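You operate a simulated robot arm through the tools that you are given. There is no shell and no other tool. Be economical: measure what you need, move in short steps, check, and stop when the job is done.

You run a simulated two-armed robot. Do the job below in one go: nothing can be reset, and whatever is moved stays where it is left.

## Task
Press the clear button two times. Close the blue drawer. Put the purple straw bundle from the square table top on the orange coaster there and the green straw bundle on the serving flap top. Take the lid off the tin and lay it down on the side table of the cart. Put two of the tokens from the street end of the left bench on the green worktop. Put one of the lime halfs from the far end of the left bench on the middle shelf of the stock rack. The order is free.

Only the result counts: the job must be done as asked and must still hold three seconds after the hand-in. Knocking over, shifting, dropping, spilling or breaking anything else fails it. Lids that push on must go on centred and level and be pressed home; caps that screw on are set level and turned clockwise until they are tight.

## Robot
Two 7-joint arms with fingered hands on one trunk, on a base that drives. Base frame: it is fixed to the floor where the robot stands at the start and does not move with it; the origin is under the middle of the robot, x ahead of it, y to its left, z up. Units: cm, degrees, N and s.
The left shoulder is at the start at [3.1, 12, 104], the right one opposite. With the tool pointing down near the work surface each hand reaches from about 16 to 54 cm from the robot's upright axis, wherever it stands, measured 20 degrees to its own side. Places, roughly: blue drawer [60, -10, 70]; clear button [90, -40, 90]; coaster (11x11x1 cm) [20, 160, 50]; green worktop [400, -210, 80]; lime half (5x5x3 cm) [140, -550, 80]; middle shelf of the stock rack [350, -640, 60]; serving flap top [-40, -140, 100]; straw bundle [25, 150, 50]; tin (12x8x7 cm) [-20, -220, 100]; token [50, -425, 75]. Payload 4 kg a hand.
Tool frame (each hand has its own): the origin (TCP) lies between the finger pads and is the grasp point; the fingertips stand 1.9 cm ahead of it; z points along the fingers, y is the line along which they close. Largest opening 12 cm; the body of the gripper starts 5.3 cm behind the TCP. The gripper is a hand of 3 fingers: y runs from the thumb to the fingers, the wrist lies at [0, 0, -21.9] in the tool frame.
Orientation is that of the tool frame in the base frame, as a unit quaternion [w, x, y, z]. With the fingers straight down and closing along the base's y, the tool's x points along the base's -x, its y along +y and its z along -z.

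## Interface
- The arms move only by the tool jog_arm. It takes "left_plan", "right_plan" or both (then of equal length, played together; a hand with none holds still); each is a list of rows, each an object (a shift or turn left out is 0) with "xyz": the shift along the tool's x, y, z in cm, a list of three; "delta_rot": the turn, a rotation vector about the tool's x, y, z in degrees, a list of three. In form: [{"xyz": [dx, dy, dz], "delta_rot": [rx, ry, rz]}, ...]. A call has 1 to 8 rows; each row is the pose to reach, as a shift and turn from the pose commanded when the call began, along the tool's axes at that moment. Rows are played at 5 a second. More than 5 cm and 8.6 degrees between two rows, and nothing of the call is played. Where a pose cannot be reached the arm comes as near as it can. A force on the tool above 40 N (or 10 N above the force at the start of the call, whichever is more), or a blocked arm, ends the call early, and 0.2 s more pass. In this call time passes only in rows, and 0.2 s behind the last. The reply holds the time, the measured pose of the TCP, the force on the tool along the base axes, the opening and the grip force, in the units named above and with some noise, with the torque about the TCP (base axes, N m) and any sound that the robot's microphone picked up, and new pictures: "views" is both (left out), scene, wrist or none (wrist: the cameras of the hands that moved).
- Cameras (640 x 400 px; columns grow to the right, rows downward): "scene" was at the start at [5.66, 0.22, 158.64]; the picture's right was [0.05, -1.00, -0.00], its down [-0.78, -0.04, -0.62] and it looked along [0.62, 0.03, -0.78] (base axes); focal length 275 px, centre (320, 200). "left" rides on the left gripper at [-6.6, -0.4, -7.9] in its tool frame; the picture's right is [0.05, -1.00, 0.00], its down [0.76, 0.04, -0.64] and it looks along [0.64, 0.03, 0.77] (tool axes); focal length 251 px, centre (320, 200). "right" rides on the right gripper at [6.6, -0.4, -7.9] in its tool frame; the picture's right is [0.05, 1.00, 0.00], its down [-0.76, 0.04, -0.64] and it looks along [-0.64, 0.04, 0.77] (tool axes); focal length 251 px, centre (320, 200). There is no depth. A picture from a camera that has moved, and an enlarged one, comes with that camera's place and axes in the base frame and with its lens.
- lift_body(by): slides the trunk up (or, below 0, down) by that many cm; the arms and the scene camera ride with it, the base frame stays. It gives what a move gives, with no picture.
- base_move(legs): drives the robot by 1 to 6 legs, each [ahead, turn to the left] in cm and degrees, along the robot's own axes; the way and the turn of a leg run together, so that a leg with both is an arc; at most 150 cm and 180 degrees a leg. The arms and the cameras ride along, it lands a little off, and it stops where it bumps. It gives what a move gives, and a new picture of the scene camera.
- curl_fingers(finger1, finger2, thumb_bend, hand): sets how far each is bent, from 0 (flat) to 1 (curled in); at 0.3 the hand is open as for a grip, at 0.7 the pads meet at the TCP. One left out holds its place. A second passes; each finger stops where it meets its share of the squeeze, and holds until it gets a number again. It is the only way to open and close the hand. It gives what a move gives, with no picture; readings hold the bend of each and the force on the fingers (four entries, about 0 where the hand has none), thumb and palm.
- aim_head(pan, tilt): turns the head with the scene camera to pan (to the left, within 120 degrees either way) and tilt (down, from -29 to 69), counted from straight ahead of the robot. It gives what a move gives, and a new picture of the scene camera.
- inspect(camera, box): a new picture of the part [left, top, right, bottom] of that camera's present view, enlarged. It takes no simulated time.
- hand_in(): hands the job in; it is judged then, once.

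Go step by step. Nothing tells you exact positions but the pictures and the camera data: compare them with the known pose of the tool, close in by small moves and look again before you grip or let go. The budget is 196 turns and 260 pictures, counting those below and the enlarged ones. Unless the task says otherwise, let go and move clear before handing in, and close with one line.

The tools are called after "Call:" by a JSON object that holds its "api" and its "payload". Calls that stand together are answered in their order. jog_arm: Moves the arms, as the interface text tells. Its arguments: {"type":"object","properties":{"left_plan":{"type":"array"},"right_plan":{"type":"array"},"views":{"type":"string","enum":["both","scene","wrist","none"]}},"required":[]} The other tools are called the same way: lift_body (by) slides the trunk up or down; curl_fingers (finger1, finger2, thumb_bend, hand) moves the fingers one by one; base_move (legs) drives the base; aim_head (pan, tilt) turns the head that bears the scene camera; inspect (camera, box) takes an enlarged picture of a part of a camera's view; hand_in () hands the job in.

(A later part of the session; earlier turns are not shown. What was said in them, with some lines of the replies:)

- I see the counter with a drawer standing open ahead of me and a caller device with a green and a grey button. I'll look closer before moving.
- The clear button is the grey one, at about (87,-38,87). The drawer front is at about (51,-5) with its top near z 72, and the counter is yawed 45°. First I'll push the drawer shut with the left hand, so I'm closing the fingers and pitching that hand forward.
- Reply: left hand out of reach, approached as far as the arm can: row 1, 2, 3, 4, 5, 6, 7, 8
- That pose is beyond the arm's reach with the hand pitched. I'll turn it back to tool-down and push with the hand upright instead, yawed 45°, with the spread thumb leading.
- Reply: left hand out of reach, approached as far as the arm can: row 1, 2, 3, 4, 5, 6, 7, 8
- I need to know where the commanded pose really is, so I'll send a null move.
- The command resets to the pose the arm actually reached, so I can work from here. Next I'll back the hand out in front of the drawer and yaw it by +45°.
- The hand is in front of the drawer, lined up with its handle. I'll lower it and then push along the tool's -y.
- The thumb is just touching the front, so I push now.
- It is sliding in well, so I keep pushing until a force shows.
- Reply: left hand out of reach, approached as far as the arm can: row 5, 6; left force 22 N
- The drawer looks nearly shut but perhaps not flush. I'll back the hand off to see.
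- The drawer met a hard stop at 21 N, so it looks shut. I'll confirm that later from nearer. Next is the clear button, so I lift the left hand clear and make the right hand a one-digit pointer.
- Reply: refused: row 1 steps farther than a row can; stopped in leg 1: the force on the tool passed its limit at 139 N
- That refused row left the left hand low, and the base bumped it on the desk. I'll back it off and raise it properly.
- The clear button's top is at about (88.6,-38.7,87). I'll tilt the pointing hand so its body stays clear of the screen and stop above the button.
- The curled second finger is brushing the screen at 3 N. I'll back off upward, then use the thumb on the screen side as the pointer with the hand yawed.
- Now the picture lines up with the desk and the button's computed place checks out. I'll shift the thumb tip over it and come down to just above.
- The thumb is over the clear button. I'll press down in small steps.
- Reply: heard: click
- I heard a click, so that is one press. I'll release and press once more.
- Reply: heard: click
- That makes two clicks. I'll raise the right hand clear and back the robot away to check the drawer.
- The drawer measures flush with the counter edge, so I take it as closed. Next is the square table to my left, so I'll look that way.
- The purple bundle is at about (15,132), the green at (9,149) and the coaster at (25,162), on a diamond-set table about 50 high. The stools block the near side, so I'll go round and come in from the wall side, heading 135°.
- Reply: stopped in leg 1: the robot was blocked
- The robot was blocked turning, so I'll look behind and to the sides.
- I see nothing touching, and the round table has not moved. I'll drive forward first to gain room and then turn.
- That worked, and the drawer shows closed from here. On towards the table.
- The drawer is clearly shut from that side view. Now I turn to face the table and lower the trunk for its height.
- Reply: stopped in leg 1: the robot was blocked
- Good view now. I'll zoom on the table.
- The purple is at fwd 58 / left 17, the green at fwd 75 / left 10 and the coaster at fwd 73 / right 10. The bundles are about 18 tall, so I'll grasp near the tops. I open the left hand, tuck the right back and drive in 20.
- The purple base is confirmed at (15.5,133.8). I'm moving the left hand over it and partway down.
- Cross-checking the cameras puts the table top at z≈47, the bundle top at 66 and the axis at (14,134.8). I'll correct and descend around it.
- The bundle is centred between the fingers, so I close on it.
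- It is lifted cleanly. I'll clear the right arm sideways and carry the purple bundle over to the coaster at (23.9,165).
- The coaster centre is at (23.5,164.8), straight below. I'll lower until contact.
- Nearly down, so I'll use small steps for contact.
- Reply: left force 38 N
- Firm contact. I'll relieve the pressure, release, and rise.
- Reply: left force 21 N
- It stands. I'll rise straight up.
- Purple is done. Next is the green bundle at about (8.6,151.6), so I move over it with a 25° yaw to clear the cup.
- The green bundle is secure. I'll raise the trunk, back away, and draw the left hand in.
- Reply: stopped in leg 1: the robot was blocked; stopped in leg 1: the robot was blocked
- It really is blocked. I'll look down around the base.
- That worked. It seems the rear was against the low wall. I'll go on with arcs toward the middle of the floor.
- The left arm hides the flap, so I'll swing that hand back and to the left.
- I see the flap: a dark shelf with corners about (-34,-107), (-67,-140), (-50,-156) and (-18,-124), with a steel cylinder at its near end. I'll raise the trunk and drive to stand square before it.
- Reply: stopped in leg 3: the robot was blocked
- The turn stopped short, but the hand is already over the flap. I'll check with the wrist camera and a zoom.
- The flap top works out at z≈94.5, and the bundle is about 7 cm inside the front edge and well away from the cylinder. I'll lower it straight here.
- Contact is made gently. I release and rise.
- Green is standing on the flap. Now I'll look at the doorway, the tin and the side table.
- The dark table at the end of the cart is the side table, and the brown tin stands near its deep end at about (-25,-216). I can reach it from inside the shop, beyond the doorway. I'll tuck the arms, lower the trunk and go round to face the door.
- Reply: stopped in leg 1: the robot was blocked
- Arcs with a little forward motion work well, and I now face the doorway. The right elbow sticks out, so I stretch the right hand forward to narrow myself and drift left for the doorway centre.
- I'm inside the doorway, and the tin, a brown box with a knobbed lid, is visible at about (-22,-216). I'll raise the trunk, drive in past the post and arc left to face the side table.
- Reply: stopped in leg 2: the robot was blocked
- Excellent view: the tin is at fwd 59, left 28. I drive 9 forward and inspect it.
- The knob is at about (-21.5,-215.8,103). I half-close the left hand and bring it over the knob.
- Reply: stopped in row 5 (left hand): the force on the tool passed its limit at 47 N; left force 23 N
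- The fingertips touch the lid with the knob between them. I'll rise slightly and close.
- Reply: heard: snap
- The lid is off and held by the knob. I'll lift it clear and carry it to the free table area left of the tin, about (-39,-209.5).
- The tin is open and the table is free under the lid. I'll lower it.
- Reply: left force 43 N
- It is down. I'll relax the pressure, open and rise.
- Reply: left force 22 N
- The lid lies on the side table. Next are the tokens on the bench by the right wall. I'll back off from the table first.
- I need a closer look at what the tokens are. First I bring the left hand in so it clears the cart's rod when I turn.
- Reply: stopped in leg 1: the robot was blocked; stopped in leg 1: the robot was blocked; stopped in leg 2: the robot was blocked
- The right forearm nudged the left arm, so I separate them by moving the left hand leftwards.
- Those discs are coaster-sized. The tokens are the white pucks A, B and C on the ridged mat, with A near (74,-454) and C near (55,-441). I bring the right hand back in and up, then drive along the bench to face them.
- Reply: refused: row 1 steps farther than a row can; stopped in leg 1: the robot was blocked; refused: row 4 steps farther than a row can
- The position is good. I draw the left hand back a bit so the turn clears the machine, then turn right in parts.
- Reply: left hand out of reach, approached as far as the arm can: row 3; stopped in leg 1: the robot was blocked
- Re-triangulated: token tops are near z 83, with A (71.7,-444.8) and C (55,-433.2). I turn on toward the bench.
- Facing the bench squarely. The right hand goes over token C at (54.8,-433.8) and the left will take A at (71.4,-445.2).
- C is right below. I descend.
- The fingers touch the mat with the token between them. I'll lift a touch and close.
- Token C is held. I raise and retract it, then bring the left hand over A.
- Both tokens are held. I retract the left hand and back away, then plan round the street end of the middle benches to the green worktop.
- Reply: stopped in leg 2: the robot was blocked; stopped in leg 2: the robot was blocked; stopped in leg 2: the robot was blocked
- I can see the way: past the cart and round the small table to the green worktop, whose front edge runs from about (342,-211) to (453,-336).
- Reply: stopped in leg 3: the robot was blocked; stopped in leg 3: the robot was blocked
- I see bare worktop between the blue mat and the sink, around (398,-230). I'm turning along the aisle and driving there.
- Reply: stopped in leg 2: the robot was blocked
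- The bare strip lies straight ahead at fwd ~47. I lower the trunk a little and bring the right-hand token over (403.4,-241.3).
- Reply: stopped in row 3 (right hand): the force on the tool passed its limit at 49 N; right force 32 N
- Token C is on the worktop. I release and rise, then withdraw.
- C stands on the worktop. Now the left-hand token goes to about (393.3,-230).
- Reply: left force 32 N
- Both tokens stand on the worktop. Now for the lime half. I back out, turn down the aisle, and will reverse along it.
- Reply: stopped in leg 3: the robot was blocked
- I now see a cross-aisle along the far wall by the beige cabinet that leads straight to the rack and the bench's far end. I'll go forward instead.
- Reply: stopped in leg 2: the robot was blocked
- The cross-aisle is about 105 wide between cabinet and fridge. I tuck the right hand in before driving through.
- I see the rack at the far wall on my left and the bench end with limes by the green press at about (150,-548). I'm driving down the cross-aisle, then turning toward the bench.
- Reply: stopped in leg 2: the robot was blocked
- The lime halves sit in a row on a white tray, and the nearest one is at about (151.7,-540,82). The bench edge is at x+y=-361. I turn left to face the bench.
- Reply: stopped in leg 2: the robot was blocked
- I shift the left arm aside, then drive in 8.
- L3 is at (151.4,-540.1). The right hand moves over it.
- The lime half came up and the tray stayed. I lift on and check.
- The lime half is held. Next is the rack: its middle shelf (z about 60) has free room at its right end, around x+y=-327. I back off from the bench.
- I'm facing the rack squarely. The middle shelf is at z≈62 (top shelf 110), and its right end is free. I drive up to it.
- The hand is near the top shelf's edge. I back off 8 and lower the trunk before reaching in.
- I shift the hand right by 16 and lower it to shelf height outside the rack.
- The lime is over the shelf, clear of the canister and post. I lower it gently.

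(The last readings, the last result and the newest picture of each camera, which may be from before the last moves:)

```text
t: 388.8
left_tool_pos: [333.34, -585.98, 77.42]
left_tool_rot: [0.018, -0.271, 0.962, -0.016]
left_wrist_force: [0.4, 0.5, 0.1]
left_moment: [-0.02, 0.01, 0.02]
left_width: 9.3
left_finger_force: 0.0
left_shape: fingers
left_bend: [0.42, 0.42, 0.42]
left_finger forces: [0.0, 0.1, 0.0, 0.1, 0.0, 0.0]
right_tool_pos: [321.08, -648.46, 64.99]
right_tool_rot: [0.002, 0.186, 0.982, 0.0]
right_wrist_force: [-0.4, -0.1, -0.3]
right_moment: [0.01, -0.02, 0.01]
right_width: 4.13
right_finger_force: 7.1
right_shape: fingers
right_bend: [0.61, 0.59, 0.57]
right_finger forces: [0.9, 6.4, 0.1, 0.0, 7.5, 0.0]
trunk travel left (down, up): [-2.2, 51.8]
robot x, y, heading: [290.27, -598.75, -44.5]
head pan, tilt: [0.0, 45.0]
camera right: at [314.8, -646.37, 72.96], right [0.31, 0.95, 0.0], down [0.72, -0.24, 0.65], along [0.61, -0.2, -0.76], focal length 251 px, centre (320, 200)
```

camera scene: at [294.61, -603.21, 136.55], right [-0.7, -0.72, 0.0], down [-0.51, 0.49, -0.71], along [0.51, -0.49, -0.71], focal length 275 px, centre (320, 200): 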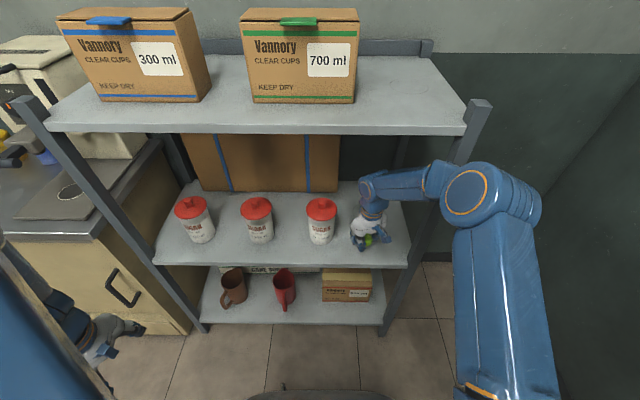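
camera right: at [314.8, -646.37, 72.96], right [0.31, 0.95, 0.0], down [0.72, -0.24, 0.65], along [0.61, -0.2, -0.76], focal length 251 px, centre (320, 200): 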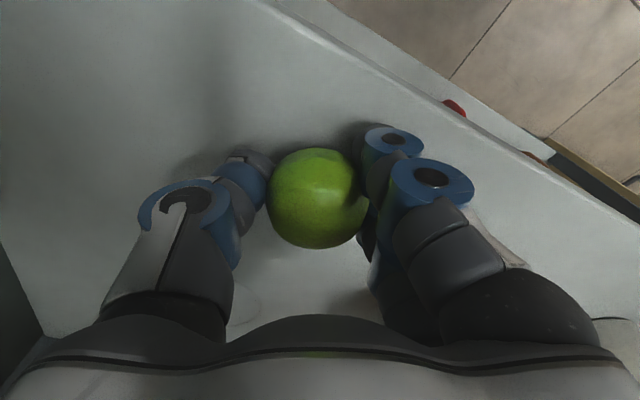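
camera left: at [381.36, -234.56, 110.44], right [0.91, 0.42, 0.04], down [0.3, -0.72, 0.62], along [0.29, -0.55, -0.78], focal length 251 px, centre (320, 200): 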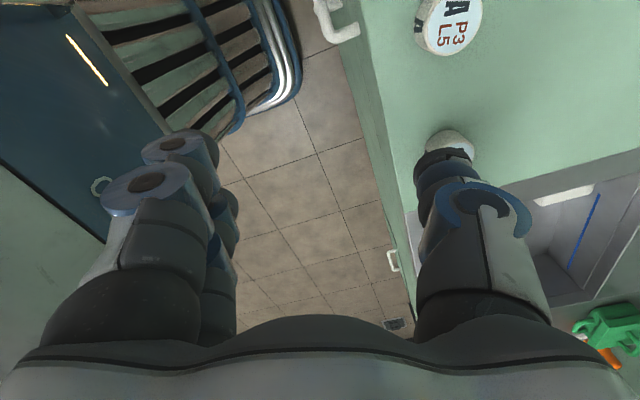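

Call:
{"api": "jog_arm", "payload": {"right_plan": [{"xyz": [0, 0, 0.5]}, {"xyz": [0, 0, 1]}, {"xyz": [0, 0, 1.5]}, {"xyz": [0, 0, 2]}, {"xyz": [0, 0, 2.5]}], "views": "wrist"}}

```text
t: 389.5
left_tool_pos: [333.31, -586.07, 77.44]
left_tool_rot: [0.019, -0.271, 0.962, -0.016]
left_wrist_force: [-0.4, -0.5, -0.6]
left_moment: [0.01, 0.0, 0.0]
left_width: 9.32
left_finger_force: 0.0
left_shape: fingers
left_bend: [0.42, 0.42, 0.42]
left_finger forces: [0.0, 0.0, 0.0, 0.0, 0.0, 0.0]
right_tool_pos: [321.4, -648.71, 64.59]
right_tool_rot: [0.007, 0.186, 0.982, -0.003]
right_wrist_force: [-4.5, 2.1, 19.8]
right_moment: [0.37, 0.09, 0.1]
right_width: 4.24
right_finger_force: 18.8
right_shape: fingers
right_bend: [0.62, 0.58, 0.57]
right_finger forces: [9.0, 14.2, 0.0, 0.0, 13.3, 0.0]
trunk travel left (down, up): [-2.2, 51.8]
robot x, y, heading: [290.34, -598.93, -44.2]
head pan, tilt: [0.0, 45.0]
stopped in row 3 (right hand): the force on the tool passed its limit at 45 N (the readings are from after the stop); the commanded pose is now the measured one
camera right: at [315.09, -646.5, 72.57], right [0.32, 0.95, 0.0], down [0.72, -0.24, 0.66], along [0.62, -0.21, -0.76], focal length 251 px, centre (320, 200)
```

right: 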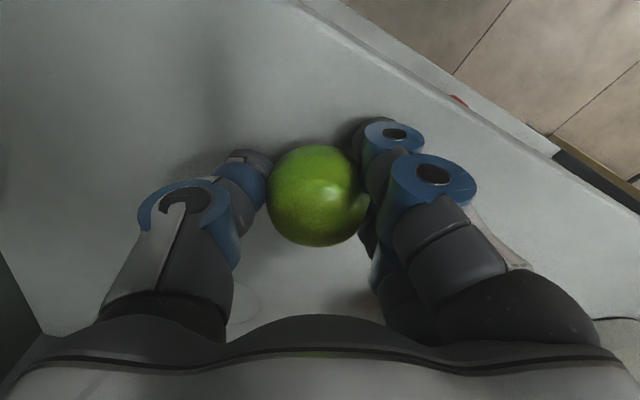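

It's on the shelf. I ease off, open, then rise a little and withdraw.

Call:
{"api": "jog_arm", "payload": {"right_plan": [{"xyz": [0, 0, -0.3]}], "views": "none"}}

Call:
{"api": "curl_fingers", "payload": {"hand": "right", "finger1": 0.45, "finger2": 0.45, "thumb_bend": 0.45}}

Call:
{"api": "inspect", "payload": {"camera": "right", "box": [0, 0, 640, 400]}}

```text
t: 389.9
left_tool_pos: [333.29, -585.98, 77.43]
left_tool_rot: [0.018, -0.27, 0.963, -0.017]
left_wrist_force: [-0.8, -0.4, -0.2]
left_moment: [-0.01, -0.01, 0.01]
left_width: 9.34
left_finger_force: 0.1
left_shape: fingers
left_bend: [0.42, 0.42, 0.42]
left_finger forces: [0.1, 0.0, 0.0, 0.1, 0.0, 0.0]
right_tool_pos: [321.41, -648.68, 64.7]
right_tool_rot: [0.007, 0.186, 0.982, -0.004]
right_wrist_force: [-0.5, 0.3, 8.3]
right_moment: [0.18, -0.06, 0.06]
right_width: 4.16
right_finger_force: 12.7
right_shape: fingers
right_bend: [0.62, 0.58, 0.57]
right_finger forces: [3.8, 12.0, 0.1, 0.1, 9.9, 0.0]
trunk travel left (down, up): [-2.2, 51.8]
robot x, y, heading: [290.34, -598.57, -44.4]
head pan, tilt: [0.0, 45.0]
```

```text
t: 390.9
left_tool_pos: [333.22, -586.06, 77.48]
left_tool_rot: [0.02, -0.271, 0.962, -0.016]
left_wrist_force: [0.0, 0.9, 0.2]
left_moment: [0.03, -0.01, 0.01]
left_width: 9.3
left_finger_force: 0.0
left_shape: fingers
left_bend: [0.42, 0.42, 0.42]
left_finger forces: [0.0, 0.0, 0.0, 0.0, 0.1, 0.1]
right_tool_pos: [321.39, -648.62, 64.81]
right_tool_rot: [0.007, 0.187, 0.982, -0.004]
right_wrist_force: [-1.5, -6.1, 19.6]
right_moment: [0.74, 0.11, 0.09]
right_width: 7.16
right_finger_force: 9.8
right_shape: fingers
right_bend: [0.49, 0.45, 0.45]
right_finger forces: [19.7, 0.1, 0.0, 0.1, 0.0, 0.0]
trunk travel left (down, up): [-2.2, 51.8]
robot x, y, heading: [290.04, -598.67, -44.2]
head pan, tilt: [0.0, 45.0]
```

```text
1.00 times, centred on (320, 200) of right (not enlarged: the box is as wide or as high as the picture)
camera zoom: at [315.02, -646.49, 72.68], right [0.32, 0.95, 0.0], down [0.72, -0.24, 0.65], along [0.62, -0.21, -0.76], focal length 251 px, centre (320, 200)
```

zoom: 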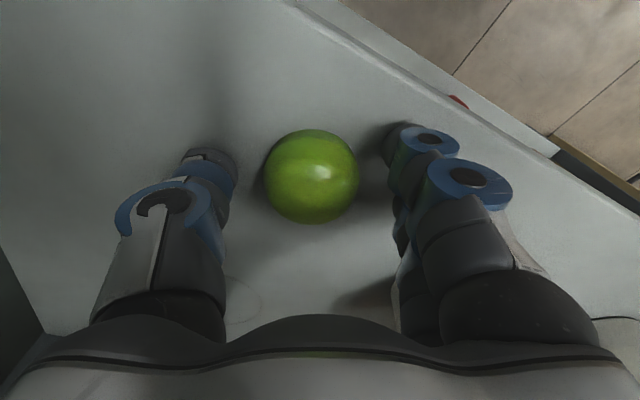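

Released and resting flat. I rise and withdraw.

Call:
{"api": "jog_arm", "payload": {"right_plan": [{"xyz": [0, 0, -1.5]}, {"xyz": [0, 0, -3.5]}, {"xyz": [0, 0, -5.5]}, {"xyz": [3.5, 0.8, -6]}, {"xyz": [7.5, 1.6, -6]}, {"xyz": [11.5, 2.4, -6]}, {"xyz": [15.5, 3.2, -6]}], "views": "none"}}

Call:
{"api": "base_move", "payload": {"legs": [[-20, 0]]}}

Call:
{"api": "inspect", "payload": {"camera": "scene", "box": [160, 120, 460, 320]}}

```text
t: 392.5
left_tool_pos: [333.25, -586.04, 77.46]
left_tool_rot: [0.017, -0.27, 0.962, -0.016]
left_wrist_force: [-0.4, 0.7, 0.1]
left_moment: [0.02, 0.0, -0.01]
left_width: 9.32
left_finger_force: 0.1
left_shape: fingers
left_bend: [0.42, 0.42, 0.42]
left_finger forces: [0.0, 0.0, 0.1, 0.0, 0.0, 0.0]
right_tool_pos: [307.98, -639.85, 70.39]
right_tool_rot: [0.007, 0.187, 0.982, -0.002]
right_wrist_force: [-1.2, -1.2, 0.2]
right_moment: [0.02, 0.06, 0.01]
right_width: 8.33
right_finger_force: 0.0
right_shape: fingers
right_bend: [0.45, 0.45, 0.45]
right_finger forces: [0.0, 0.0, 0.0, 0.0, 0.1, 0.0]
trunk travel left (down, up): [-2.2, 51.8]
robot x, y, heading: [290.24, -598.94, -44.2]
head pan, tilt: [0.0, 45.0]
```

```text
t: 394.1
left_tool_pos: [318.74, -571.87, 77.5]
left_tool_rot: [0.018, -0.271, 0.962, -0.017]
left_wrist_force: [0.1, 0.1, -0.3]
left_moment: [0.0, -0.02, 0.01]
left_width: 9.31
left_finger_force: 0.2
left_shape: fingers
left_bend: [0.42, 0.42, 0.42]
left_finger forces: [0.0, 0.0, 0.1, 0.0, 0.0, 0.0]
right_tool_pos: [293.53, -625.81, 70.41]
right_tool_rot: [0.006, 0.186, 0.982, -0.003]
right_wrist_force: [-0.9, 0.7, 1.4]
right_moment: [-0.02, 0.01, 0.03]
right_width: 8.32
right_finger_force: 0.0
right_shape: fingers
right_bend: [0.45, 0.45, 0.45]
right_finger forces: [0.0, 0.0, 0.1, 0.0, 0.1, 0.0]
trunk travel left (down, up): [-2.2, 51.8]
robot x, y, heading: [275.58, -584.39, -44.2]
head pan, tilt: [0.0, 45.0]
camera scene: at [280.03, -588.98, 136.56], right [-0.7, -0.72, 0.0], down [-0.51, 0.49, -0.71], along [0.51, -0.49, -0.71], focal length 275 px, centre (320, 200)
```

scene: 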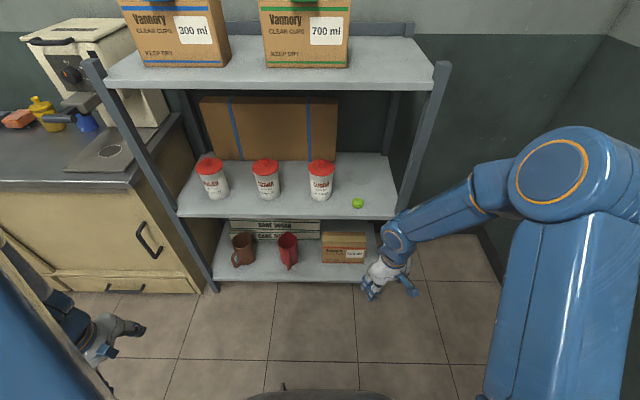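

```text
2.00 times, centred on (310, 220) of scene
camera zoom: at [280.03, -588.98, 136.56], right [-0.7, -0.72, 0.0], down [-0.51, 0.49, -0.71], along [0.51, -0.49, -0.71], focal length 549 px, centre (340, 160)
```

zoom: 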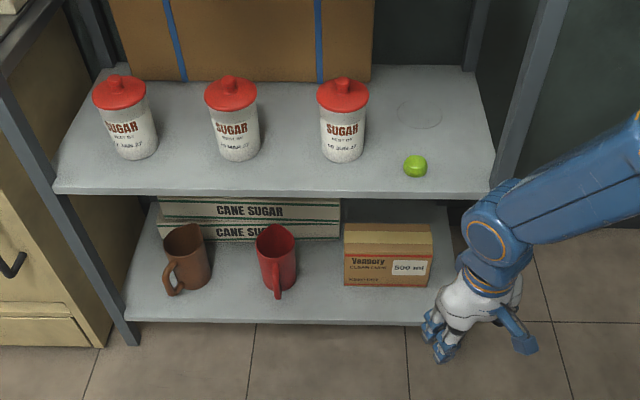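

All the steps are done: the lime half rests on the middle shelf and both hands are clear. I'm handing in.

Call:
{"api": "hand_in", "payload": {}}

```text
The job is handed in.
```

The job is handed in, with every step carried out. I took the "tokens" to be the white labelled pucks A and C. The drawer met a hard stop and looked flush, but I could not measure it closed.
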